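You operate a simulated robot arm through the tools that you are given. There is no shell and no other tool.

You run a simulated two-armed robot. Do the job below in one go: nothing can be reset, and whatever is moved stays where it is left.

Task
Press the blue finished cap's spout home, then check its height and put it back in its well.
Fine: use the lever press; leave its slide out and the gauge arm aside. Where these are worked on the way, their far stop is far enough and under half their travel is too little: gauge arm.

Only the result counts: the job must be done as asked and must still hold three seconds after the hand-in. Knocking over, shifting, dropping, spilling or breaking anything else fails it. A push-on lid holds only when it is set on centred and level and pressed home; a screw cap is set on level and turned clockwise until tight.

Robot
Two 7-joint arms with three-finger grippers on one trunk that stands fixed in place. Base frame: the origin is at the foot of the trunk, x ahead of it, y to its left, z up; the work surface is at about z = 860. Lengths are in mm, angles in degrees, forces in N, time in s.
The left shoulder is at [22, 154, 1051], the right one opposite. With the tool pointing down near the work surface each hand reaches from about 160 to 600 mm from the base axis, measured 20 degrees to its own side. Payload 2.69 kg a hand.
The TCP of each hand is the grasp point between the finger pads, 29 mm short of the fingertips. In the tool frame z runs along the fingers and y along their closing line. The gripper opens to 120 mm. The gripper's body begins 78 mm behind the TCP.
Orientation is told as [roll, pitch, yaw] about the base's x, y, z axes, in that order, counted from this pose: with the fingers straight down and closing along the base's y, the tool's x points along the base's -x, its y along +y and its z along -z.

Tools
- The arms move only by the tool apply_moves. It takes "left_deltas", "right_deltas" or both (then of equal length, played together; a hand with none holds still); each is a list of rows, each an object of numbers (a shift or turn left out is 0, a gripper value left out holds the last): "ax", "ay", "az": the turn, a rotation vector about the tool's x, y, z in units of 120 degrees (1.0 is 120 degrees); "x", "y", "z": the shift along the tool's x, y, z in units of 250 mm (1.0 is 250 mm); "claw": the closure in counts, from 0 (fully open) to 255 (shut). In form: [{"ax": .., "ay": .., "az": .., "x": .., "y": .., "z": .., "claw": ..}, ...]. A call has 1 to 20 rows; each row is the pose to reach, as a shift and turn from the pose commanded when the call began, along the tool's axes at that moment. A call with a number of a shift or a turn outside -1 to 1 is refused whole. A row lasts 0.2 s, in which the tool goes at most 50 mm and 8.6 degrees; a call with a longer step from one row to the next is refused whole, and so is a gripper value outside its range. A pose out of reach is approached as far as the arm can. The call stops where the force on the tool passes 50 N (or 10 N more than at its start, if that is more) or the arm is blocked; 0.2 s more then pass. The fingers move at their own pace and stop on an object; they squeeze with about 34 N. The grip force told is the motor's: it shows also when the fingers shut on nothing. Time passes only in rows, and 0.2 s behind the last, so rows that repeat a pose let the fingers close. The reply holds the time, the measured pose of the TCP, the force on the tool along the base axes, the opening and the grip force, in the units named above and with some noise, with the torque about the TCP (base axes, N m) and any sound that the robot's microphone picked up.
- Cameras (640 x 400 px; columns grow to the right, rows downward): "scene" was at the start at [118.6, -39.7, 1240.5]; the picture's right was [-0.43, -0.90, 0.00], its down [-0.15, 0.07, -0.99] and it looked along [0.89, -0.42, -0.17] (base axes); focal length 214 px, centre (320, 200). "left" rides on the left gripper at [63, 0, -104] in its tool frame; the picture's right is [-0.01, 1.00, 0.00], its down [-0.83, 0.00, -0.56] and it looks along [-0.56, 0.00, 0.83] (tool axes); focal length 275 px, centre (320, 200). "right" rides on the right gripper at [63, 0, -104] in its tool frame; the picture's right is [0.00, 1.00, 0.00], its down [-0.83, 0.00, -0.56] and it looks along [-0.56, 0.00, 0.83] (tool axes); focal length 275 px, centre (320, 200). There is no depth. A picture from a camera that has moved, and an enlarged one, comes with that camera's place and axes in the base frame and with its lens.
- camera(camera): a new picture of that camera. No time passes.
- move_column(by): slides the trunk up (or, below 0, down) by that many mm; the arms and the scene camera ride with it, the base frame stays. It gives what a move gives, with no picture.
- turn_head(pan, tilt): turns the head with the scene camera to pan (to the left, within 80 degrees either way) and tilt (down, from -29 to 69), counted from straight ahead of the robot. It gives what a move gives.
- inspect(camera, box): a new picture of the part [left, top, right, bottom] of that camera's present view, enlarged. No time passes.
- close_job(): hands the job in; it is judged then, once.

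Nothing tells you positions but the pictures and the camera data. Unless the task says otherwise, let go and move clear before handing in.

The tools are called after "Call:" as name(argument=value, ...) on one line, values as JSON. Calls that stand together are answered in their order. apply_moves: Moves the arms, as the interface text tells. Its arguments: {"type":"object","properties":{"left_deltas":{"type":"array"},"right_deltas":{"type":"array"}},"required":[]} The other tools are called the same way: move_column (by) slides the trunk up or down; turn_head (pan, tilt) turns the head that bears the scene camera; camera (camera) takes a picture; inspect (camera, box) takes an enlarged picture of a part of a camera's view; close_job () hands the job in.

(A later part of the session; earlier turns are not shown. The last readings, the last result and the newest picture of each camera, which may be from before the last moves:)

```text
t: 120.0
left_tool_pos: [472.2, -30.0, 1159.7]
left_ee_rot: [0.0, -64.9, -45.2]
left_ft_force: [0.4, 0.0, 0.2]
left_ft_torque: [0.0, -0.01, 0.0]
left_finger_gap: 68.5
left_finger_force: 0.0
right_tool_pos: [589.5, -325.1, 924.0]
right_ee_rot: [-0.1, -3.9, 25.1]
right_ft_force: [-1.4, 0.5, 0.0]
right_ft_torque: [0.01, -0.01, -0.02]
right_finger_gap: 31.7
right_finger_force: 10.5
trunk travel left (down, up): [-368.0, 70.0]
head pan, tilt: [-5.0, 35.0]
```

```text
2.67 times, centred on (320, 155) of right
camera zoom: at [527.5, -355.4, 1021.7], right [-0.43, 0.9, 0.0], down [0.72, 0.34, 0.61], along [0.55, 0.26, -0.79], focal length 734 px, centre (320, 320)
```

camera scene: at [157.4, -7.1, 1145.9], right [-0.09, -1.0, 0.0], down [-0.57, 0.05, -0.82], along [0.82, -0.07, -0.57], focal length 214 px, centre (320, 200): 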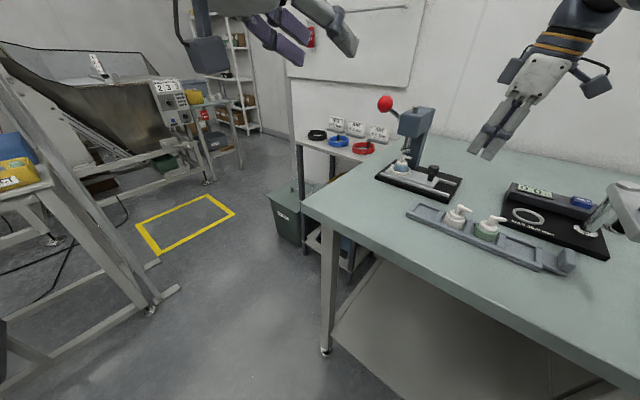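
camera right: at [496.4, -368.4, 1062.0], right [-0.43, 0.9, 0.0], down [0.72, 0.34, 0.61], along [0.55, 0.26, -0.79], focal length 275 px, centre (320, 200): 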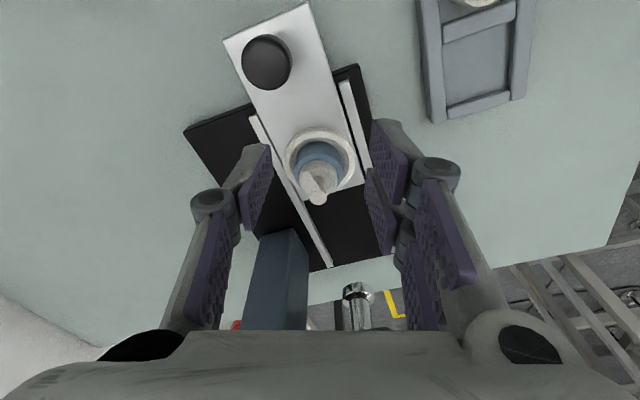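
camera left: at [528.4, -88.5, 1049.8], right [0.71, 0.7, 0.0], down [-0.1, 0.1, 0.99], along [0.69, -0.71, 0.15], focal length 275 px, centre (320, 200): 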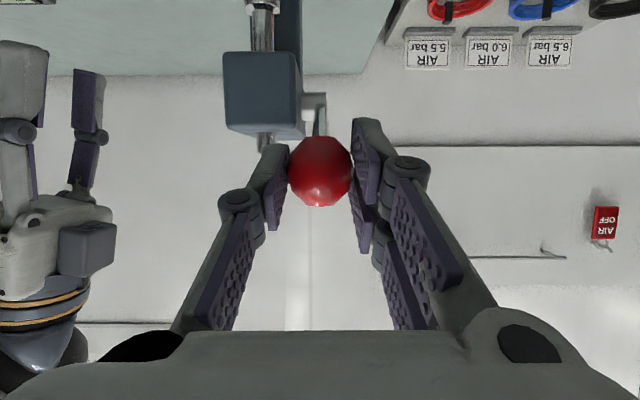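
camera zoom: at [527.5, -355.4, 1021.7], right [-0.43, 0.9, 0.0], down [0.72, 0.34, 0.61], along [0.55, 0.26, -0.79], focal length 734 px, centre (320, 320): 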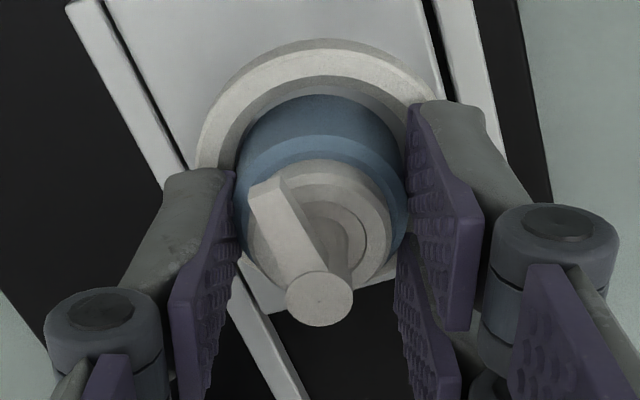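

Call:
apply_moves(right_deltas=[{"z": -0.02}, {"z": -0.04}, {"x": 0.05, "z": -0.08}, {"x": 0.12, "z": -0.14}, {"x": 0.2, "z": -0.2}, {"x": 0.2, "z": -0.2}])

Call:
camera(camera="right")

Call:
inspect(camera="scene", box=[380, 110, 500, 220])

```text
t: 121.4
left_tool_pos: [472.7, -29.5, 1158.2]
left_ee_rot: [-0.1, -64.9, -45.2]
left_ft_force: [0.1, -0.5, 0.2]
left_ft_torque: [0.02, 0.01, 0.01]
left_finger_gap: 68.3
left_finger_force: 0.1
right_tool_pos: [540.8, -347.3, 968.0]
right_ee_rot: [0.1, -3.8, 25.1]
right_ft_force: [0.8, -1.1, 0.2]
right_ft_torque: [0.0, 0.0, -0.03]
right_finger_gap: 31.4
right_finger_force: 10.3
trunk travel left (down, up): [-368.0, 70.0]
head pan, tilt: [-5.0, 35.0]
```

```text
taken
camera right: at [478.3, -378.2, 1067.7], right [-0.43, 0.9, 0.0], down [0.72, 0.34, 0.61], along [0.55, 0.26, -0.79], focal length 275 px, centre (320, 200)
```

right: 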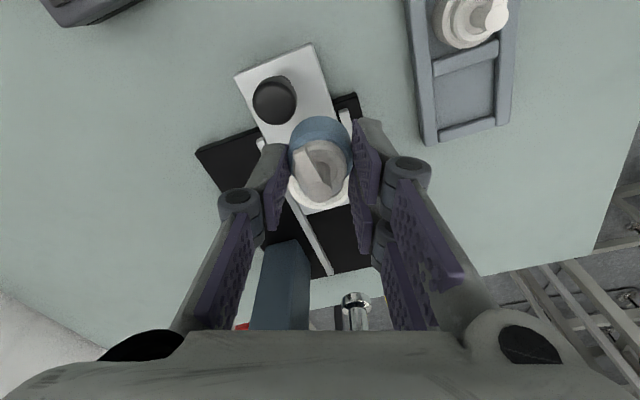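

```text
3.64 times, centred on (440, 165) of scene
camera zoom: at [157.8, -7.4, 1145.7], right [-0.09, -1.0, 0.0], down [-0.57, 0.05, -0.82], along [0.82, -0.07, -0.57], focal length 780 px, centre (-116, 327)
```

zoom: 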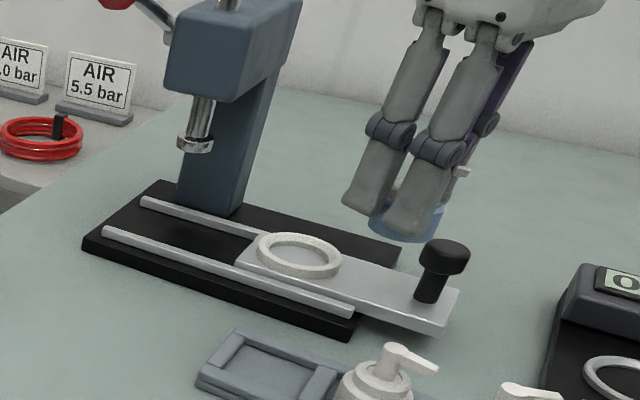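

Call:
inspect(camera="right", box=[240, 90, 400, 230])

Call:
inspect(camera="scene", box=[425, 140, 475, 185])

```text
2.86 times, centred on (320, 160) of right
camera zoom: at [478.3, -378.2, 1067.7], right [-0.43, 0.9, 0.0], down [0.72, 0.34, 0.61], along [0.55, 0.26, -0.79], focal length 786 px, centre (320, 314)
```

zoom: 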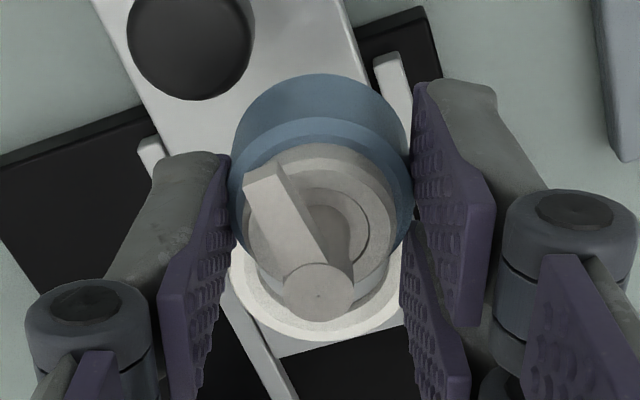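

```text
8.89 times, centred on (450, 162) of scene
camera zoom: at [157.8, -7.4, 1145.7], right [-0.09, -1.0, 0.0], down [-0.57, 0.05, -0.82], along [0.82, -0.07, -0.57], focal length 1906 px, centre (-836, 533)
```

zoom: 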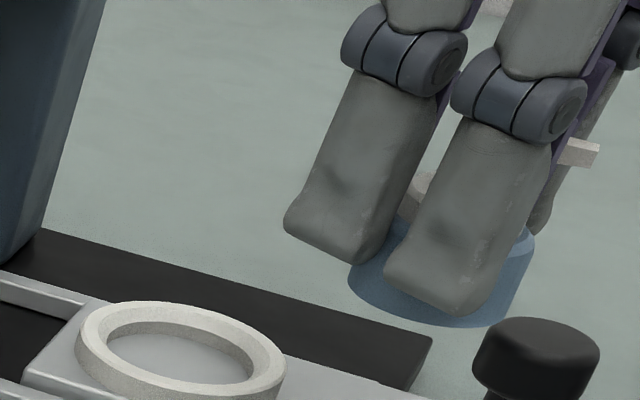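

Call:
apply_moves(right_deltas=[{"x": 0.11, "y": -0.05, "z": -0.06}, {"x": 0.22, "y": -0.1, "z": -0.095}, {"x": 0.339, "y": -0.1616, "z": -0.095}, {"x": 0.339, "y": -0.1616, "z": -0.095}])

Call:
camera(camera="right")

Call:
turn_head(pan=-30, tilt=40)

Call:
camera(camera="scene")

```text
t: 122.4
left_tool_pos: [471.5, -30.1, 1157.6]
left_ee_rot: [-0.1, -64.9, -45.3]
left_ft_force: [-1.0, 0.0, 0.2]
left_ft_torque: [0.02, 0.04, 0.0]
left_finger_gap: 68.0
left_finger_force: 0.0
right_tool_pos: [480.8, -424.4, 987.5]
right_ee_rot: [0.0, -3.9, 25.1]
right_ft_force: [-0.1, 0.3, -0.4]
right_ft_torque: [0.02, -0.01, 0.02]
right_finger_gap: 31.1
right_finger_force: 9.9
trunk travel left (down, up): [-368.0, 70.0]
head pan, tilt: [-5.0, 35.0]
```

```text
taken
camera right: at [418.3, -453.5, 1085.9], right [-0.43, 0.9, 0.0], down [0.72, 0.34, 0.61], along [0.55, 0.26, -0.79], focal length 275 px, centre (320, 200)
```

right: 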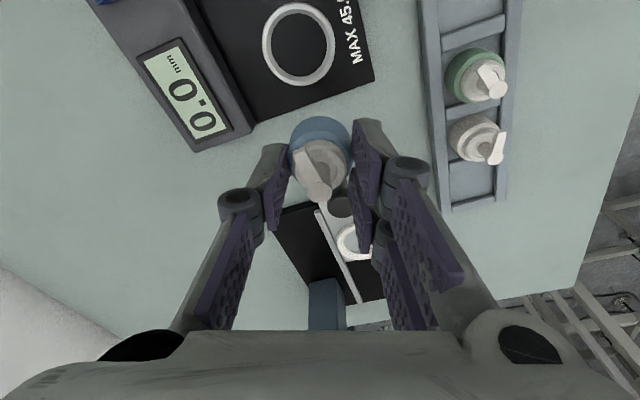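

```text
t: 123.2
left_tool_pos: [472.3, -29.8, 1158.3]
left_ee_rot: [0.0, -64.8, -45.2]
left_ft_force: [-0.8, 0.1, 0.2]
left_ft_torque: [0.01, -0.01, -0.02]
left_finger_gap: 68.2
left_finger_force: 0.0
right_tool_pos: [480.2, -422.1, 986.4]
right_ee_rot: [-0.1, -3.9, 25.1]
right_ft_force: [0.0, 0.8, 0.0]
right_ft_torque: [-0.01, -0.04, 0.0]
right_finger_gap: 31.1
right_finger_force: 9.7
trunk travel left (down, up): [-368.0, 70.0]
head pan, tilt: [-30.0, 40.0]
```

```text
taken
camera scene: at [143.6, -42.1, 1138.3], right [-0.5, -0.87, 0.0], down [-0.56, 0.32, -0.77], along [0.66, -0.38, -0.64], focal length 214 px, centre (320, 200)
```

scene: 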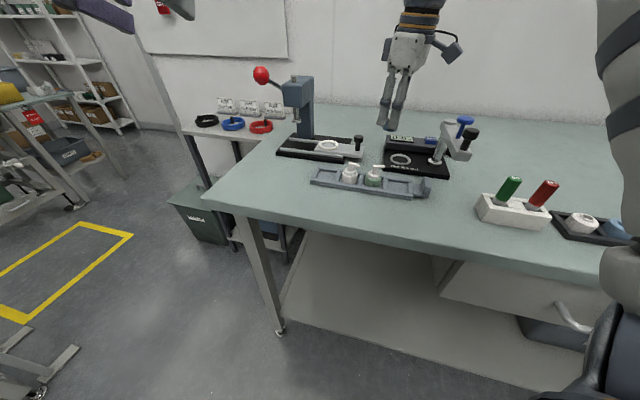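

Call:
inspect(camera="right", box=[180, 0, 400, 130])

Call:
inspect(camera="scene", box=[370, 105, 490, 190])

Call:
inspect(camera="scene", box=[425, 110, 485, 165])

```text
2.91 times, centred on (290, 65) of right
camera zoom: at [418.6, -452.8, 1086.0], right [-0.43, 0.9, 0.0], down [0.72, 0.34, 0.61], along [0.55, 0.26, -0.79], focal length 801 px, centre (407, 593)
```

zoom: 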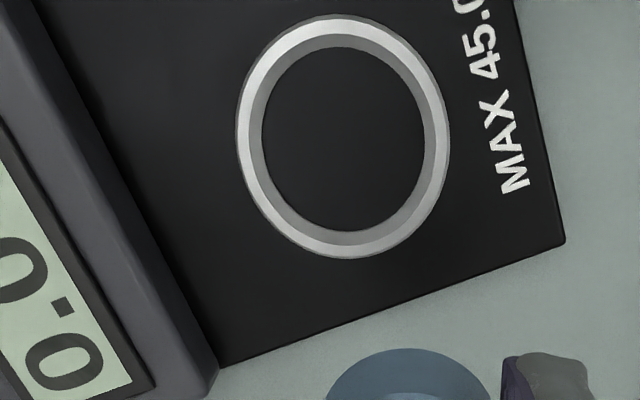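

```text
4.71 times, centred on (430, 148) of scene
camera zoom: at [143.6, -42.1, 1138.3], right [-0.5, -0.87, 0.0], down [-0.56, 0.32, -0.77], along [0.66, -0.38, -0.64], focal length 1009 px, centre (-198, 447)
```

zoom: 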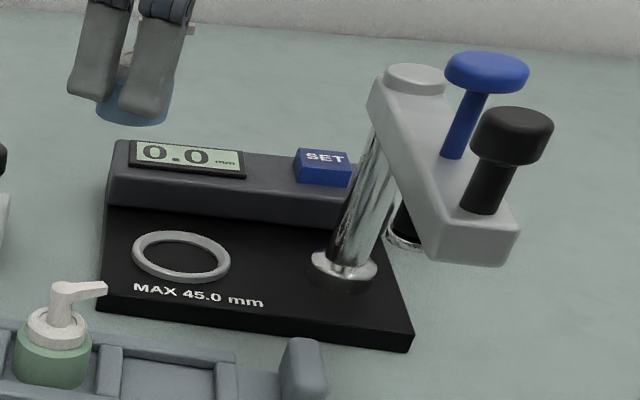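

```text
7.27 times, centred on (455, 138) of scene
camera zoom: at [143.6, -42.1, 1138.3], right [-0.5, -0.87, 0.0], down [-0.56, 0.32, -0.77], along [0.66, -0.38, -0.64], focal length 1560 px, centre (-662, 654)
```

zoom: 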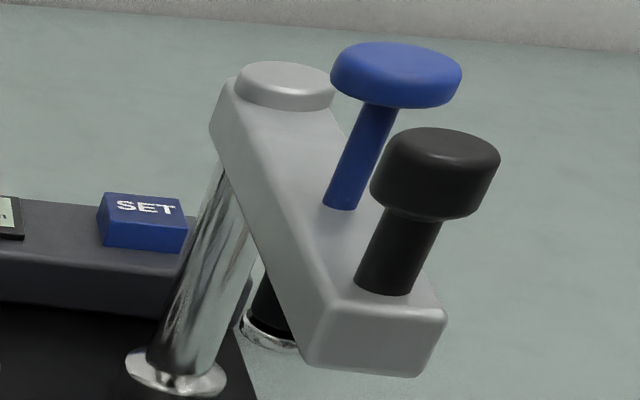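

The gauge nest is at about (454,-453). I'll bring the cap above it and come down part-way.

Call:
apply_moves(right_deltas=[{"x": 0.07, "y": -0.03, "z": -0.005}, {"x": 0.1465, "y": -0.064, "z": -0.01}, {"x": 0.1465, "y": -0.064, "z": -0.01}, {"x": 0.153, "y": -0.064, "z": 0.09}, {"x": 0.16, "y": -0.064, "z": 0.17}, {"x": 0.16, "y": -0.064, "z": 0.17}])

Call:
camera(camera="right")

Call:
inspect(camera="right", box=[240, 90, 400, 230])

Call:
inspect(camera="scene", box=[370, 80, 490, 190])

```text
t: 124.7
left_tool_pos: [473.0, -29.4, 1157.9]
left_ee_rot: [0.0, -65.0, -45.3]
left_ft_force: [-0.9, 0.1, -0.3]
left_ft_torque: [0.02, -0.02, 0.0]
left_finger_gap: 68.2
left_finger_force: 0.0
right_tool_pos: [455.1, -451.0, 939.6]
right_ee_rot: [-0.1, -3.8, 25.0]
right_ft_force: [0.4, -0.4, 0.4]
right_ft_torque: [-0.01, 0.0, 0.04]
right_finger_gap: 30.9
right_finger_force: 9.8
trunk travel left (down, up): [-368.0, 70.0]
head pan, tilt: [-30.0, 40.0]
```

```text
taken
camera right: at [393.3, -481.0, 1039.8], right [-0.43, 0.9, 0.0], down [0.72, 0.34, 0.61], along [0.55, 0.26, -0.79], focal length 275 px, centre (320, 200)
```

right: 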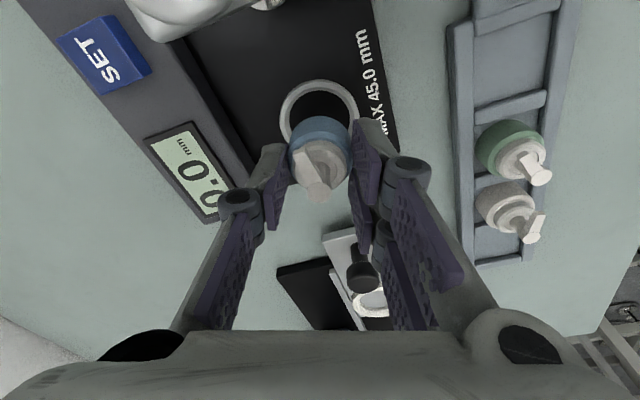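

```text
2.86 times, centred on (320, 160) of right
camera zoom: at [393.3, -481.0, 1039.8], right [-0.43, 0.9, 0.0], down [0.72, 0.34, 0.61], along [0.55, 0.26, -0.79], focal length 786 px, centre (320, 314)
```

zoom: 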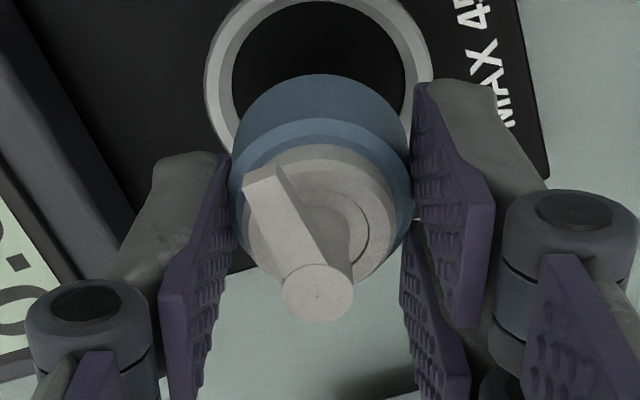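

```text
3.64 times, centred on (430, 135) of scene
camera zoom: at [143.5, -42.2, 1138.3], right [-0.5, -0.87, 0.0], down [-0.56, 0.32, -0.77], along [0.66, -0.38, -0.64], focal length 780 px, centre (-80, 436)
```

zoom: 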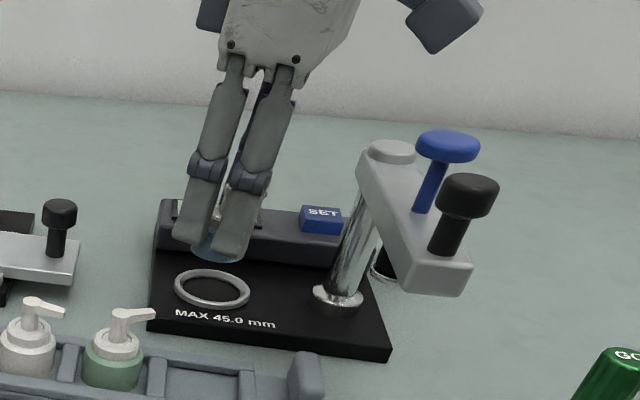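

Call:
apply_moves(right_deltas=[{"x": 0.002, "z": 0.03}, {"x": 0.0041, "z": 0.06}, {"x": 0.0041, "z": 0.06}])

Call:
inspect(camera="right", box=[240, 70, 400, 210])

Call:
inspect(camera="scene", box=[385, 120, 445, 175])

```text
t: 125.5
left_tool_pos: [472.8, -29.2, 1159.5]
left_ee_rot: [0.0, -64.9, -45.2]
left_ft_force: [-0.1, -0.6, -0.5]
left_ft_torque: [-0.02, 0.0, -0.02]
left_finger_gap: 68.2
left_finger_force: 0.1
right_tool_pos: [454.9, -450.5, 925.9]
right_ee_rot: [0.0, -3.8, 25.1]
right_ft_force: [-0.3, -0.4, 0.0]
right_ft_torque: [0.02, -0.03, 0.01]
right_finger_gap: 31.1
right_finger_force: 10.0
trunk travel left (down, up): [-368.0, 70.0]
head pan, tilt: [-30.0, 40.0]
```

```text
2.86 times, centred on (320, 140) of right
camera zoom: at [392.3, -481.6, 1025.5], right [-0.43, 0.9, 0.0], down [0.72, 0.34, 0.61], along [0.55, 0.26, -0.79], focal length 786 px, centre (320, 371)
```

zoom: 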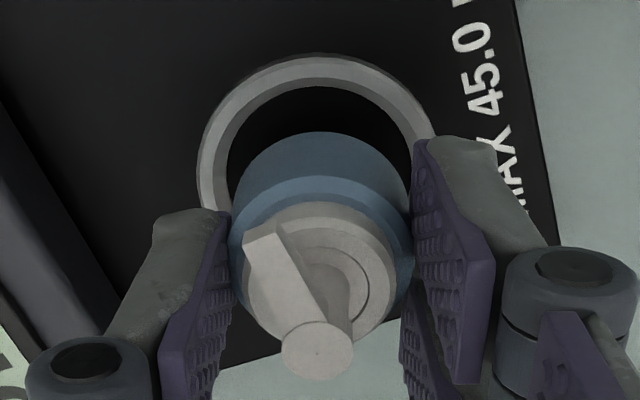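

```text
7.27 times, centred on (415, 148) of scene
camera zoom: at [143.5, -42.2, 1138.3], right [-0.5, -0.87, 0.0], down [-0.56, 0.32, -0.77], along [0.66, -0.38, -0.64], focal length 1560 px, centre (-371, 582)
```

zoom: 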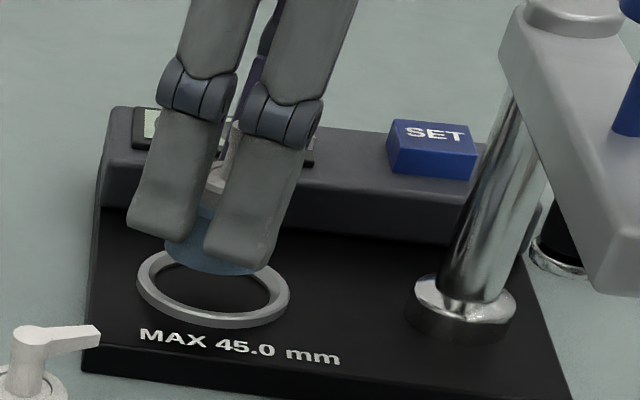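

Call:
apply_moves(right_deltas=[{"x": 0.002, "y": -0.0036, "z": 0.0}, {"x": 0.003, "y": -0.0036, "z": 0.015}, {"x": 0.004, "y": -0.0036, "z": 0.028}, {"x": 0.004, "y": -0.0036, "z": 0.028}])

Call:
inspect(camera="right", box=[240, 70, 400, 210])

Call:
inspect(camera="scene", box=[385, 120, 445, 175])

```text
t: 126.5
left_tool_pos: [472.6, -30.2, 1158.8]
left_ee_rot: [0.0, -64.9, -45.2]
left_ft_force: [-0.4, 0.1, 0.1]
left_ft_torque: [-0.01, 0.0, -0.02]
left_finger_gap: 68.6
left_finger_force: 0.0
right_tool_pos: [453.4, -452.3, 918.6]
right_ee_rot: [0.0, -3.9, 25.1]
right_ft_force: [0.3, -0.2, -0.4]
right_ft_torque: [0.03, 0.02, 0.01]
right_finger_gap: 31.0
right_finger_force: 9.8
trunk travel left (down, up): [-368.0, 70.0]
head pan, tilt: [-30.0, 40.0]
```

```text
2.86 times, centred on (320, 140) of right
camera zoom: at [391.8, -482.5, 1018.5], right [-0.43, 0.9, 0.0], down [0.72, 0.34, 0.61], along [0.55, 0.26, -0.79], focal length 786 px, centre (320, 371)
```

zoom: 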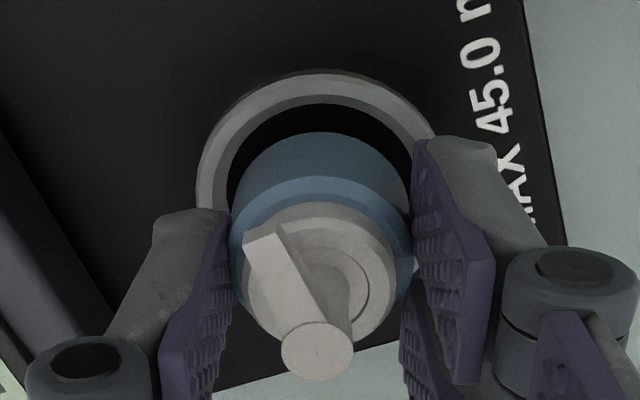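

```text
7.27 times, centred on (415, 148) of scene
camera zoom: at [143.5, -42.2, 1138.3], right [-0.5, -0.87, 0.0], down [-0.56, 0.32, -0.77], along [0.66, -0.38, -0.64], focal length 1560 px, centre (-371, 582)
```

zoom: 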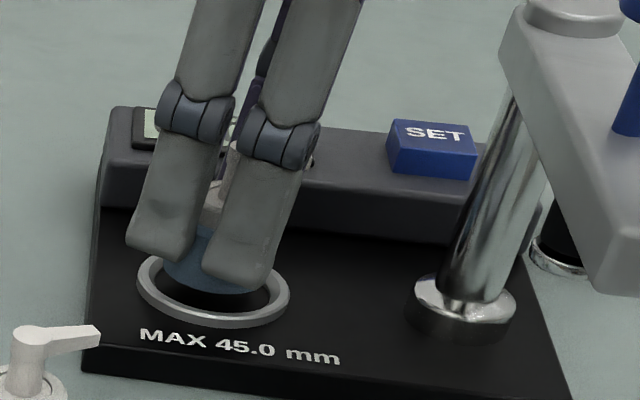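

Call:
apply_moves(right_deltas=[{"y": -0.004, "z": 0.008}, {"y": -0.004, "z": 0.016}, {"y": -0.004, "z": 0.016}])

Call:
apply_moves(right_deltas=[{"z": 0.004}, {"z": 0.008}, {"z": 0.008}])

Call:
inspect(camera="right", box=[240, 70, 400, 210])

Call:
inspect(camera="scene", box=[385, 120, 445, 175])

```text
t: 127.2
left_tool_pos: [472.4, -29.7, 1158.9]
left_ee_rot: [0.0, -64.9, -45.1]
left_ft_force: [0.6, -0.9, 0.6]
left_ft_torque: [0.01, 0.01, 0.03]
left_finger_gap: 68.3
left_finger_force: 0.1
right_tool_pos: [456.1, -452.2, 914.9]
right_ee_rot: [-0.1, -3.9, 25.2]
right_ft_force: [-0.6, -0.7, -0.3]
right_ft_torque: [-0.02, -0.02, -0.01]
right_finger_gap: 31.0
right_finger_force: 9.6
trunk travel left (down, up): [-368.0, 70.0]
head pan, tilt: [-30.0, 40.0]
```

```text
t: 128.1
left_tool_pos: [472.4, -29.7, 1157.8]
left_ee_rot: [0.0, -64.8, -45.2]
left_ft_force: [0.1, 0.5, 0.1]
left_ft_torque: [-0.02, 0.0, -0.03]
left_finger_gap: 68.5
left_finger_force: 0.0
right_tool_pos: [455.0, -451.2, 912.4]
right_ee_rot: [0.0, -3.9, 25.1]
right_ft_force: [0.6, -0.3, -0.7]
right_ft_torque: [-0.02, -0.01, 0.01]
right_finger_gap: 30.9
right_finger_force: 10.2
trunk travel left (down, up): [-368.0, 70.0]
head pan, tilt: [-30.0, 40.0]
```

```text
2.86 times, centred on (320, 140) of right
camera zoom: at [392.8, -482.6, 1012.5], right [-0.43, 0.9, 0.0], down [0.72, 0.34, 0.61], along [0.55, 0.26, -0.79], focal length 786 px, centre (320, 371)
```

zoom: 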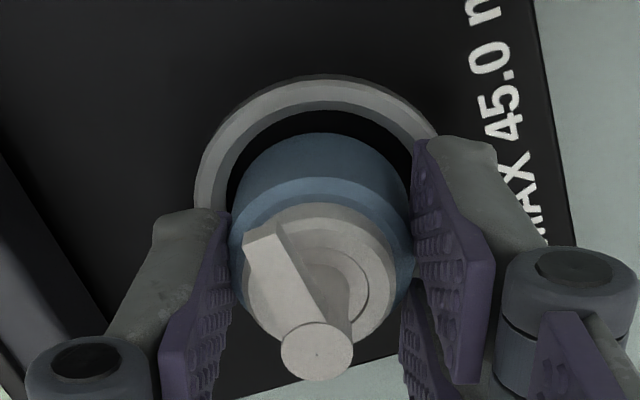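

```text
7.27 times, centred on (415, 148) of scene
camera zoom: at [143.5, -42.2, 1138.3], right [-0.5, -0.87, 0.0], down [-0.56, 0.32, -0.77], along [0.66, -0.38, -0.64], focal length 1560 px, centre (-371, 582)
```

zoom: 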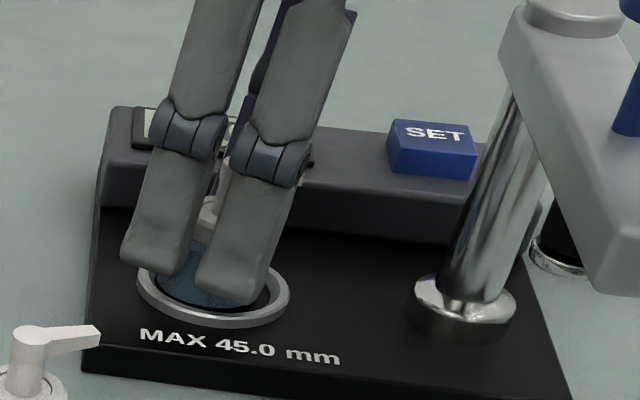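

Call:
apply_moves(right_deltas=[{"z": 0.004}, {"z": 0.008}, {"z": 0.008}])

Call:
apply_moves(right_deltas=[{"z": 0.004}, {"z": 0.006}, {"z": 0.006}])

```text
t: 128.8
left_tool_pos: [472.2, -29.5, 1158.6]
left_ee_rot: [-0.1, -64.9, -45.2]
left_ft_force: [0.0, -0.2, 0.6]
left_ft_torque: [-0.01, -0.01, 0.0]
left_finger_gap: 68.4
left_finger_force: 0.1
right_tool_pos: [455.5, -454.2, 911.3]
right_ee_rot: [0.0, -3.8, 25.2]
right_ft_force: [-0.2, -0.2, 0.7]
right_ft_torque: [-0.04, 0.0, -0.01]
right_finger_gap: 30.8
right_finger_force: 10.4
trunk travel left (down, up): [-368.0, 70.0]
head pan, tilt: [-30.0, 40.0]
```

```text
t: 129.7
left_tool_pos: [472.0, -29.3, 1158.4]
left_ee_rot: [0.0, -64.9, -45.3]
left_ft_force: [-0.3, -0.4, -0.6]
left_ft_torque: [-0.01, 0.02, 0.0]
left_finger_gap: 68.5
left_finger_force: 0.0
right_tool_pos: [455.1, -451.6, 909.9]
right_ee_rot: [0.0, -3.9, 25.0]
right_ft_force: [1.0, -0.8, 7.6]
right_ft_torque: [-0.04, -0.01, 0.0]
right_finger_gap: 31.0
right_finger_force: 10.0
trunk travel left (down, up): [-368.0, 70.0]
head pan, tilt: [-30.0, 40.0]
```

Seated on the gauge base with 7.6 N. Releasing and rising.

Call:
apply_moves(right_deltas=[{"z": -0.003, "claw": 195}, {"z": -0.003, "claw": 175}, {"z": -0.003, "claw": 155}, {"z": -0.003, "claw": 150}, {"z": -0.003, "claw": 150}])

Call:
apply_moves(right_deltas=[{"x": -0.0041, "z": -0.06}, {"x": -0.0109, "z": -0.16}, {"x": -0.018, "z": -0.26}, {"x": -0.025, "z": -0.36}])

Call:
camera(camera="right")

Call:
inspect(camera="scene", box=[370, 100, 490, 190])

```text
t: 130.8
left_tool_pos: [471.4, -29.4, 1158.9]
left_ee_rot: [0.0, -64.9, -45.2]
left_ft_force: [0.5, -0.1, 0.0]
left_ft_torque: [0.0, -0.01, 0.0]
left_finger_gap: 68.4
left_finger_force: 0.0
right_tool_pos: [455.1, -453.0, 910.5]
right_ee_rot: [0.0, -3.9, 25.2]
right_ft_force: [-0.8, 0.0, -0.5]
right_ft_torque: [-0.01, 0.03, -0.01]
right_finger_gap: 49.6
right_finger_force: 0.0
trunk travel left (down, up): [-368.0, 70.0]
head pan, tilt: [-30.0, 40.0]
```

```text
t: 131.8
left_tool_pos: [470.9, -30.2, 1159.0]
left_ee_rot: [0.0, -65.0, -45.3]
left_ft_force: [-0.1, 0.4, -0.3]
left_ft_torque: [0.01, -0.01, 0.01]
left_finger_gap: 68.4
left_finger_force: 0.1
right_tool_pos: [456.0, -451.9, 1001.5]
right_ee_rot: [-0.1, -3.9, 25.1]
right_ft_force: [0.1, 0.5, -0.5]
right_ft_torque: [0.0, 0.02, 0.01]
right_finger_gap: 49.6
right_finger_force: 0.2
trunk travel left (down, up): [-368.0, 70.0]
head pan, tilt: [-30.0, 40.0]
```

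```text
taken
camera right: at [393.3, -482.4, 1101.5], right [-0.43, 0.9, 0.0], down [0.72, 0.34, 0.61], along [0.55, 0.26, -0.79], focal length 275 px, centre (320, 200)
```

right: 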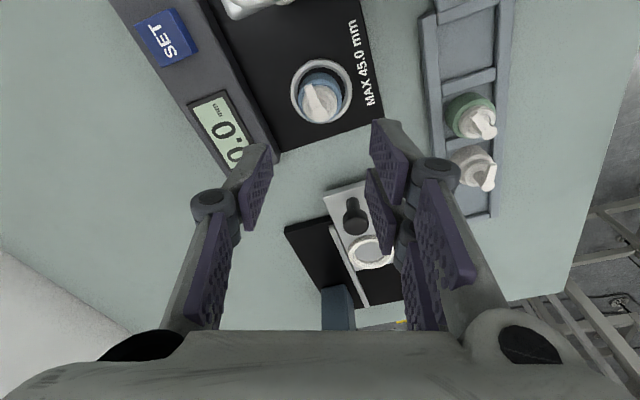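

```text
4.44 times, centred on (430, 145) of scene
camera zoom: at [143.4, -42.1, 1138.3], right [-0.5, -0.87, 0.0], down [-0.56, 0.32, -0.77], along [0.66, -0.38, -0.64], focal length 953 px, centre (-169, 444)
```

zoom: 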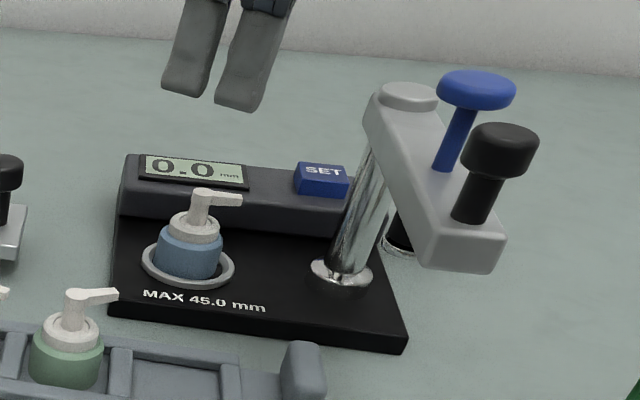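

The cap is on the gauge. Next I'll raise the trunk and move over the gauge arm's black handle to measure it.

Call:
move_column(by=35)

Call:
apply_moves(right_deltas=[{"z": -0.1}, {"z": -0.184}, {"x": 0.1, "y": 0.06, "z": -0.184}, {"x": 0.2, "y": 0.12, "z": -0.184}, {"x": 0.3, "y": 0.18, "z": -0.184}, {"x": 0.407, "y": 0.248, "z": -0.184}])

Call:
apply_moves(right_deltas=[{"ax": -0.0045, "az": -0.065}, {"ax": -0.009, "az": -0.13}, {"ax": -0.0135, "az": -0.195}, {"ax": -0.018, "az": -0.26}, {"ax": -0.0226, "az": -0.325}, {"ax": -0.0271, "az": -0.39}, {"ax": -0.0312, "az": -0.457}])

Call:
camera(camera="right")

Call:
camera(camera="scene")

```text
t: 132.6
left_tool_pos: [472.7, -30.6, 1191.0]
left_ee_rot: [-0.2, -64.8, -45.0]
left_ft_force: [0.7, -0.2, 0.5]
left_ft_torque: [-0.01, 0.02, 0.01]
left_finger_gap: 68.3
left_finger_force: 0.1
right_tool_pos: [456.8, -453.2, 1036.0]
right_ee_rot: [0.1, -3.8, 25.1]
right_ft_force: [0.4, -0.3, 0.4]
right_ft_torque: [0.0, 0.03, -0.04]
right_finger_gap: 49.5
right_finger_force: 0.0
trunk travel left (down, up): [-403.0, 35.0]
head pan, tilt: [-30.0, 40.0]
```

```text
t: 134.0
left_tool_pos: [471.4, -30.1, 1192.4]
left_ee_rot: [0.0, -64.9, -45.2]
left_ft_force: [-0.1, -0.2, 0.2]
left_ft_torque: [-0.01, 0.02, 0.01]
left_finger_gap: 68.2
left_finger_force: 0.1
right_tool_pos: [332.7, -442.1, 1075.2]
right_ee_rot: [-0.1, -4.0, 25.1]
right_ft_force: [0.0, -0.8, -0.8]
right_ft_torque: [0.02, -0.04, 0.0]
right_finger_gap: 49.6
right_finger_force: 0.0
trunk travel left (down, up): [-403.0, 35.0]
head pan, tilt: [-30.0, 40.0]
```

```text
t: 135.6
left_tool_pos: [471.5, -29.8, 1193.5]
left_ee_rot: [0.0, -64.9, -45.3]
left_ft_force: [-0.9, 0.5, 0.3]
left_ft_torque: [0.0, 0.04, 0.0]
left_finger_gap: 68.2
left_finger_force: 0.1
right_tool_pos: [333.5, -440.7, 1074.7]
right_ee_rot: [0.2, -3.8, 80.2]
right_ft_force: [-0.1, 0.3, -0.5]
right_ft_torque: [0.0, 0.01, -0.03]
right_finger_gap: 49.6
right_finger_force: 0.0
trunk travel left (down, up): [-403.0, 35.0]
head pan, tilt: [-30.0, 40.0]
```

```text
taken
camera right: at [323.0, -510.4, 1174.6], right [-0.99, 0.17, 0.0], down [0.13, 0.78, 0.61], along [0.1, 0.6, -0.79], focal length 275 px, centre (320, 200)
```

right: 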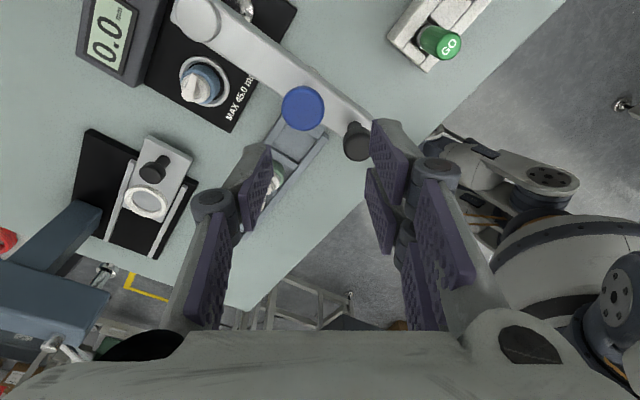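

```text
taken
camera scene: at [118.2, -42.2, 1180.7], right [-0.5, -0.87, 0.0], down [-0.56, 0.32, -0.77], along [0.66, -0.38, -0.64], focal length 214 px, centre (320, 200)
```

scene: 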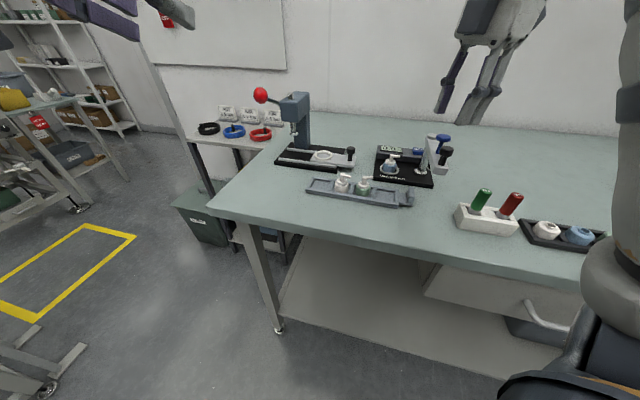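

Call:
inspect(camera="right", box=[270, 70, 410, 180])

Call:
inspect(camera="scene", box=[400, 110, 470, 190])

```text
3.64 times, centred on (340, 125) of right
camera zoom: at [323.0, -510.4, 1174.6], right [-0.99, 0.17, 0.0], down [0.13, 0.78, 0.61], along [0.1, 0.6, -0.79], focal length 1001 px, centre (247, 473)
```

zoom: 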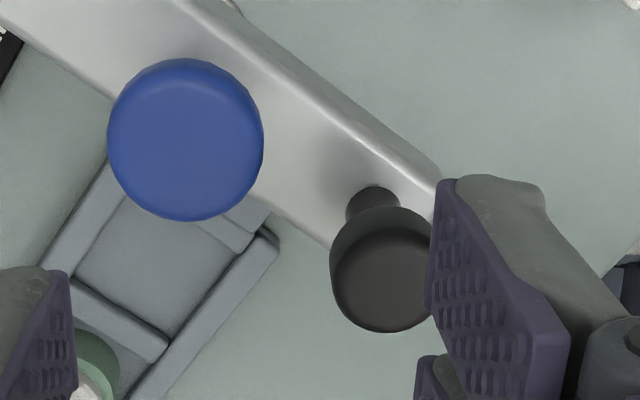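

```text
5.00 times, centred on (435, 150) of scene
camera zoom: at [118.2, -42.2, 1180.7], right [-0.5, -0.87, 0.0], down [-0.56, 0.32, -0.77], along [0.66, -0.38, -0.64], focal length 1072 px, centre (-255, 450)
```

zoom: 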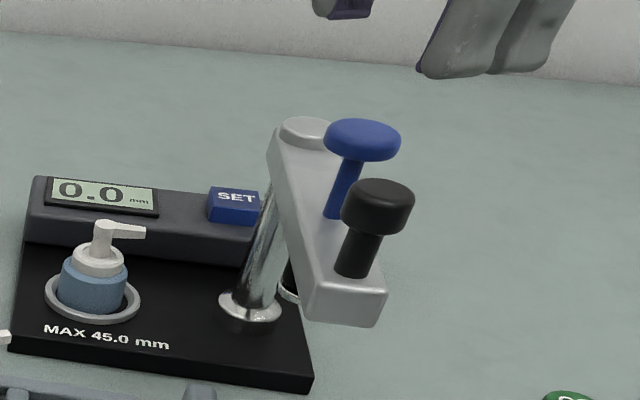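

Call:
apply_moves(right_deltas=[{"x": -0.04, "y": 0.055, "z": 0.003}, {"x": -0.0834, "y": 0.1086, "z": 0.006}, {"x": -0.0834, "y": 0.1086, "z": 0.006}, {"x": -0.077, "y": 0.1086, "z": 0.1}, {"x": -0.077, "y": 0.1086, "z": 0.1}])

Call:
camera(camera="right")

Call:
inspect(camera="scene", box=[400, 90, 480, 180])

```text
t: 136.8
left_tool_pos: [470.8, -30.3, 1191.4]
left_ee_rot: [0.0, -64.9, -45.3]
left_ft_force: [-0.7, 0.1, -0.4]
left_ft_torque: [0.04, -0.01, -0.02]
left_finger_gap: 68.3
left_finger_force: 0.2
right_tool_pos: [310.1, -416.6, 1051.8]
right_ee_rot: [0.1, -3.9, 80.0]
right_ft_force: [-0.2, -0.2, -0.2]
right_ft_torque: [0.02, -0.03, -0.03]
right_finger_gap: 49.6
right_finger_force: 0.1
trunk travel left (down, up): [-403.0, 35.0]
head pan, tilt: [-30.0, 40.0]
```

```text
taken
camera right: at [299.1, -486.4, 1151.0], right [-0.99, 0.17, 0.0], down [0.13, 0.78, 0.61], along [0.1, 0.6, -0.79], focal length 275 px, centre (320, 200)
```

right: 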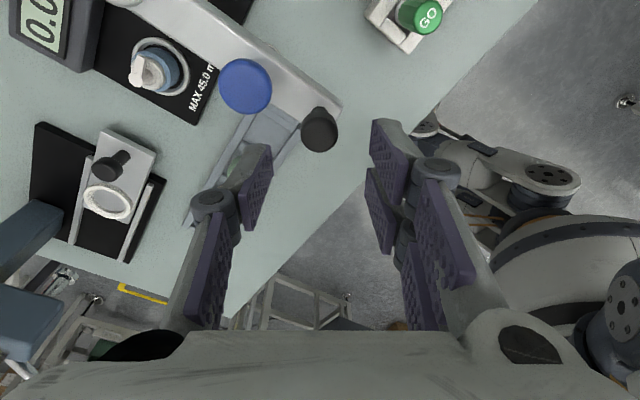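

```text
4.44 times, centred on (440, 135) of scene
camera zoom: at [118.3, -42.1, 1181.1], right [-0.5, -0.87, 0.0], down [-0.55, 0.32, -0.77], along [0.67, -0.38, -0.64], focal length 953 px, centre (-213, 489)
```

zoom: 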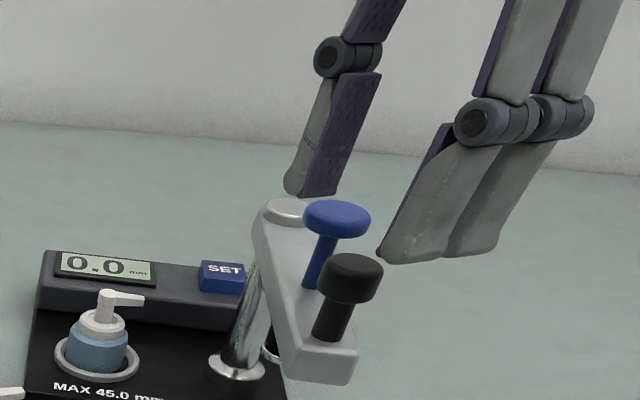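

Call:
apply_moves(right_deltas=[{"x": 0.016}, {"x": 0.022, "z": 0.09}, {"x": 0.028, "z": 0.1787}, {"x": 0.028, "z": 0.1787}])

Call:
camera(camera="right")

Call:
inspect(camera="scene", box=[400, 90, 480, 180])

```text
t: 137.8
left_tool_pos: [472.9, -30.1, 1193.1]
left_ee_rot: [0.1, -64.9, -45.2]
left_ft_force: [0.1, 0.2, -0.6]
left_ft_torque: [0.01, -0.01, -0.01]
left_finger_gap: 68.4
left_finger_force: 0.0
right_tool_pos: [310.6, -419.8, 1006.1]
right_ee_rot: [0.0, -3.9, 80.1]
right_ft_force: [0.7, -0.4, -0.5]
right_ft_torque: [0.01, 0.03, 0.0]
right_finger_gap: 49.4
right_finger_force: 0.0
trunk travel left (down, up): [-403.0, 35.0]
head pan, tilt: [-30.0, 40.0]
```

```text
taken
camera right: at [299.5, -489.2, 1105.2], right [-0.99, 0.17, 0.0], down [0.13, 0.78, 0.61], along [0.1, 0.6, -0.79], focal length 275 px, centre (320, 200)
```

right: 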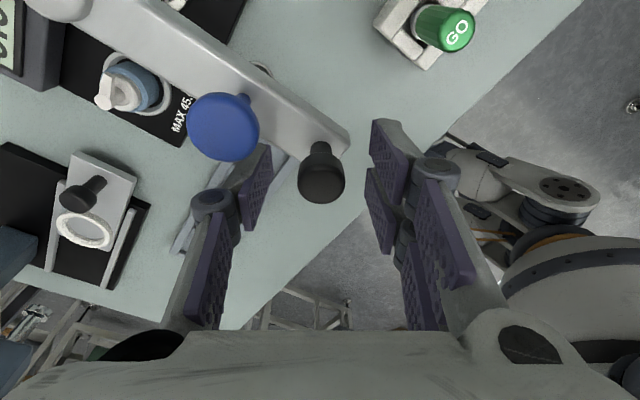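

```text
4.44 times, centred on (440, 135) of scene
camera zoom: at [118.1, -42.1, 1180.7], right [-0.5, -0.87, 0.0], down [-0.56, 0.32, -0.77], along [0.66, -0.38, -0.64], focal length 953 px, centre (-213, 489)
```

zoom: 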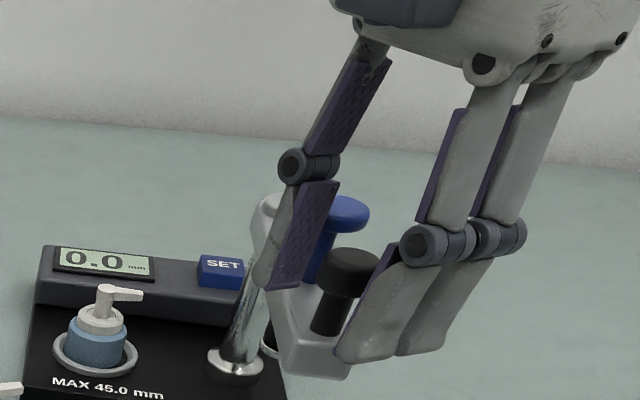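

Call:
apply_moves(right_deltas=[{"x": -0.01}, {"x": -0.01, "claw": 185}, {"x": -0.01, "claw": 210}, {"x": -0.01, "claw": 230}, {"x": -0.01, "claw": 230}])

Call:
camera(camera="right")

Call:
inspect(camera="scene", box=[400, 90, 480, 180])

```text
t: 139.0
left_tool_pos: [471.8, -29.3, 1192.3]
left_ee_rot: [-0.2, -64.9, -45.2]
left_ft_force: [0.6, 0.9, 0.2]
left_ft_torque: [0.0, 0.02, -0.04]
left_finger_gap: 68.1
left_finger_force: 0.0
right_tool_pos: [310.8, -417.3, 1004.9]
right_ee_rot: [0.2, -3.9, 80.1]
right_ft_force: [-2.4, 1.7, -2.7]
right_ft_torque: [0.15, 0.08, -0.06]
right_finger_gap: 20.1
right_finger_force: 45.3
trunk travel left (down, up): [-403.0, 35.0]
head pan, tilt: [-30.0, 40.0]
```

```text
taken
camera right: at [299.9, -486.9, 1105.1], right [-0.99, 0.17, 0.0], down [0.13, 0.78, 0.61], along [0.1, 0.6, -0.79], focal length 275 px, centre (320, 200)
```

right: 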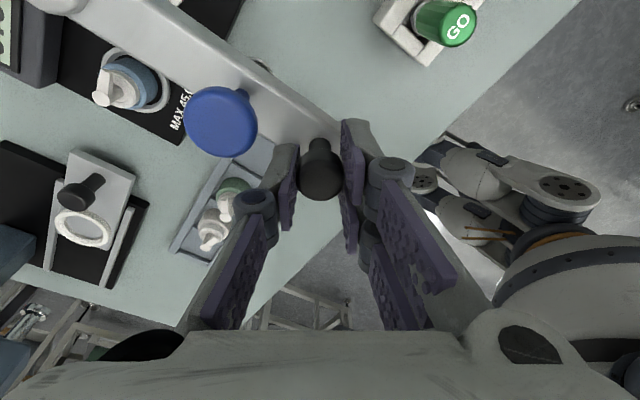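

```text
4.44 times, centred on (440, 135) of scene
camera zoom: at [118.0, -42.2, 1180.7], right [-0.5, -0.87, 0.0], down [-0.56, 0.32, -0.77], along [0.66, -0.38, -0.64], focal length 953 px, centre (-213, 489)
```

zoom: 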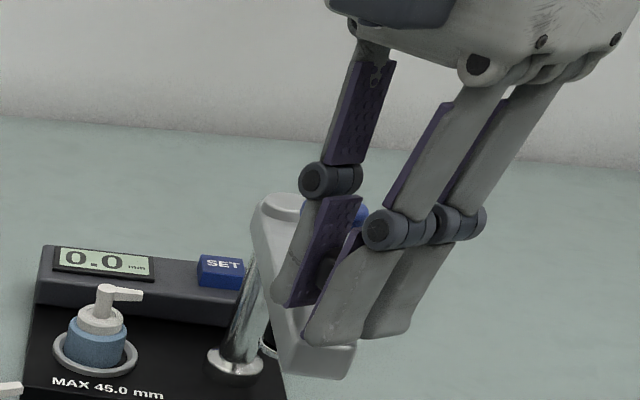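

The handle is gripped. I'll swing the gauge arm clockwise along its arc about the post at about (400,-509), yawing the hand as it goes, and start with a small step to check forces.

Call:
apply_moves(right_deltas=[{"x": -0.034, "y": -0.0284, "z": 0.0023, "ax": 0.0019, "az": 0.0278}, {"x": -0.0674, "y": -0.0568, "z": 0.0046, "ax": 0.0038, "az": 0.0555}, {"x": -0.0674, "y": -0.0568, "z": 0.0046, "ax": 0.0038, "az": 0.0555}])

Call:
camera(camera="right")

```text
t: 139.8
left_tool_pos: [471.8, -31.1, 1191.4]
left_ee_rot: [-0.1, -65.0, -45.2]
left_ft_force: [-0.9, 0.8, 0.6]
left_ft_torque: [0.0, -0.01, 0.04]
left_finger_gap: 68.3
left_finger_force: 0.2
right_tool_pos: [326.9, -402.9, 1004.4]
right_ee_rot: [0.2, -3.9, 73.3]
right_ft_force: [-5.5, 1.6, -10.7]
right_ft_torque: [-0.1, 0.01, -0.34]
right_finger_gap: 20.3
right_finger_force: 45.1
trunk travel left (down, up): [-403.0, 35.0]
head pan, tilt: [-30.0, 40.0]
```

```text
taken
camera right: at [308.8, -470.8, 1105.1], right [-0.96, 0.28, 0.0], down [0.22, 0.76, 0.61], along [0.17, 0.59, -0.79], focal length 275 px, centre (320, 200)
```

right: 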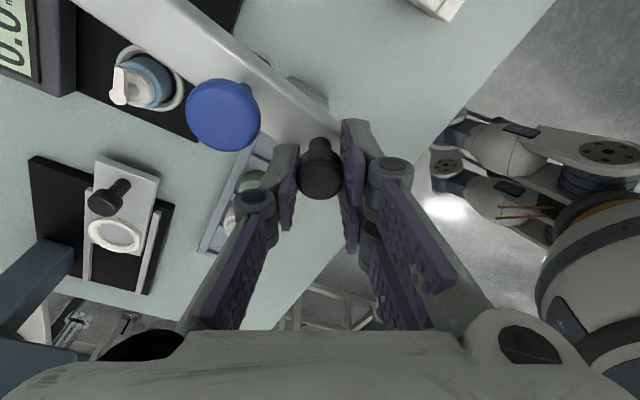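

Call:
apply_moves(right_deltas=[{"x": -0.0319, "y": -0.0304, "z": 0.004, "ax": 0.0019, "az": 0.0278}, {"x": -0.0638, "y": -0.0608, "z": 0.0064, "ax": 0.0038, "az": 0.0555}, {"x": -0.09, "y": -0.096, "z": 0.009, "ax": 0.0057, "az": 0.0832}, {"x": -0.1165, "y": -0.1312, "z": 0.0119, "ax": 0.0076, "az": 0.1109}, {"x": -0.1365, "y": -0.171, "z": 0.0132, "ax": 0.0095, "az": 0.1386}, {"x": -0.156, "y": -0.2104, "z": 0.0146, "ax": 0.0113, "az": 0.1663}, {"x": -0.156, "y": -0.2104, "z": 0.0146, "ax": 0.0113, "az": 0.1663}])

Call:
camera(camera="right")

Call:
inspect(camera="scene", box=[380, 80, 480, 180])

```text
t: 141.4
left_tool_pos: [469.9, -30.1, 1192.8]
left_ee_rot: [0.1, -64.8, -45.3]
left_ft_force: [-0.2, -0.5, 0.4]
left_ft_torque: [-0.02, 0.03, 0.04]
left_finger_gap: 68.2
left_finger_force: 0.1
right_tool_pos: [389.8, -380.8, 1005.5]
right_ee_rot: [-0.2, -3.9, 53.3]
right_ft_force: [-2.4, -6.3, 3.8]
right_ft_torque: [-0.23, 0.17, -0.19]
right_finger_gap: 20.4
right_finger_force: 45.0
trunk travel left (down, up): [-403.0, 35.0]
head pan, tilt: [-30.0, 40.0]
```

```text
taken
camera right: at [348.7, -437.1, 1105.3], right [-0.8, 0.59, 0.0], down [0.47, 0.64, 0.61], along [0.36, 0.49, -0.79], focal length 275 px, centre (320, 200)
```

right: 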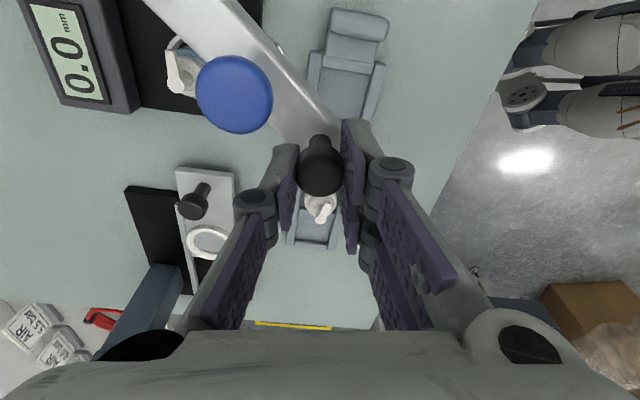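

```text
4.00 times, centred on (430, 130) of scene
camera zoom: at [117.7, -42.7, 1180.8], right [-0.5, -0.87, 0.0], down [-0.56, 0.32, -0.77], along [0.66, -0.38, -0.64], focal length 858 px, centre (-120, 480)
```

zoom: 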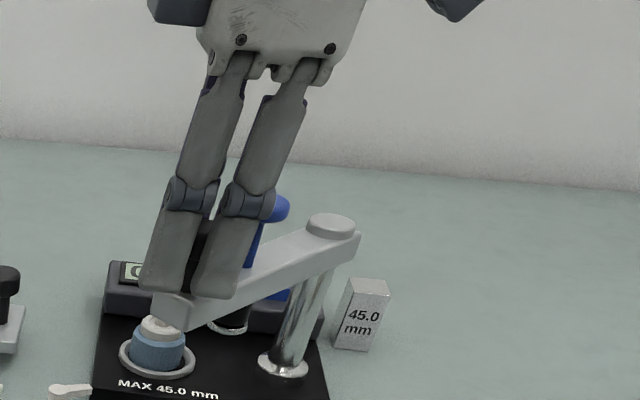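

Call:
apply_moves(right_deltas=[{"x": -0.0262, "y": -0.0353, "z": 0.0018, "ax": 0.0019, "az": 0.0278}, {"x": -0.0523, "y": -0.0706, "z": 0.0036, "ax": 0.0038, "az": 0.0555}, {"x": -0.073, "y": -0.11, "z": 0.005, "ax": 0.0057, "az": 0.0832}, {"x": -0.092, "y": -0.1497, "z": 0.0063, "ax": 0.0076, "az": 0.1109}, {"x": -0.1055, "y": -0.192, "z": 0.0072, "ax": 0.0095, "az": 0.1386}, {"x": -0.117, "y": -0.2343, "z": 0.008, "ax": 0.0113, "az": 0.1663}, {"x": -0.117, "y": -0.2343, "z": 0.008, "ax": 0.0113, "az": 0.1663}])

Call:
camera(camera="right")

Call:
inspect(camera="scene", box=[360, 80, 480, 180])

```text
t: 143.0
left_tool_pos: [470.1, -30.7, 1192.7]
left_ee_rot: [0.1, -64.9, -45.4]
left_ft_force: [0.2, -0.6, -1.1]
left_ft_torque: [0.01, 0.01, -0.03]
left_finger_gap: 68.3
left_finger_force: 0.0
right_tool_pos: [452.4, -391.6, 1005.6]
right_ee_rot: [-0.2, -3.9, 33.3]
right_ft_force: [-3.7, -5.8, 9.2]
right_ft_torque: [-0.1, 0.21, -0.03]
right_finger_gap: 20.3
right_finger_force: 44.6
trunk travel left (down, up): [-403.0, 35.0]
head pan, tilt: [-30.0, 40.0]
```

```text
taken
camera right: at [395.8, -430.5, 1105.0], right [-0.55, 0.83, 0.0], down [0.66, 0.44, 0.61], along [0.51, 0.34, -0.79], focal length 275 px, centre (320, 200)
```

right: 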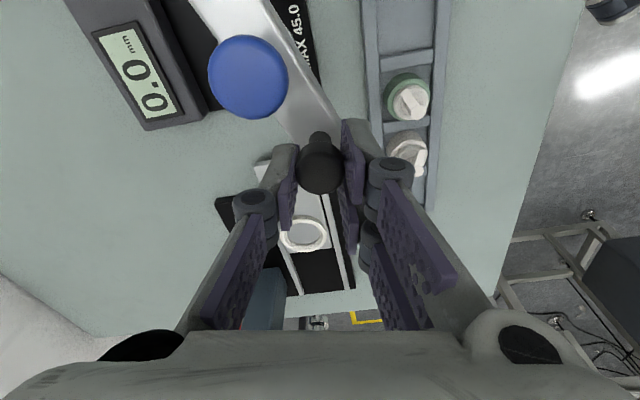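

```text
4.00 times, centred on (420, 130) of scene
camera zoom: at [117.2, -42.4, 1180.9], right [-0.5, -0.87, 0.0], down [-0.56, 0.32, -0.77], along [0.66, -0.38, -0.64], focal length 858 px, centre (-80, 480)
```

zoom: 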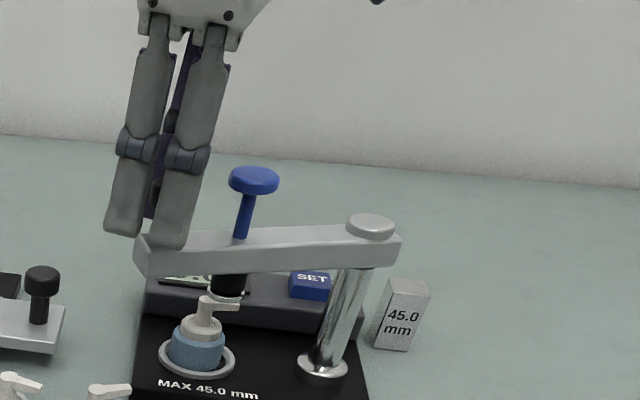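

Call:
inspect(camera="scene", box=[390, 130, 440, 180])

```text
8.00 times, centred on (415, 155) of scene
camera zoom: at [117.2, -42.4, 1180.9], right [-0.5, -0.87, 0.0], down [-0.56, 0.32, -0.77], along [0.66, -0.38, -0.64], focal length 1716 px, centre (-440, 560)
```

zoom: 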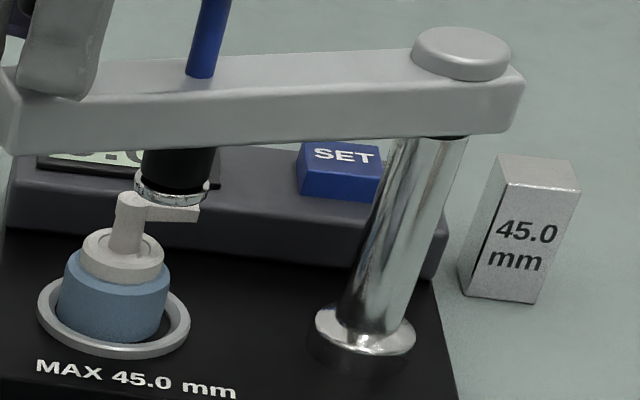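

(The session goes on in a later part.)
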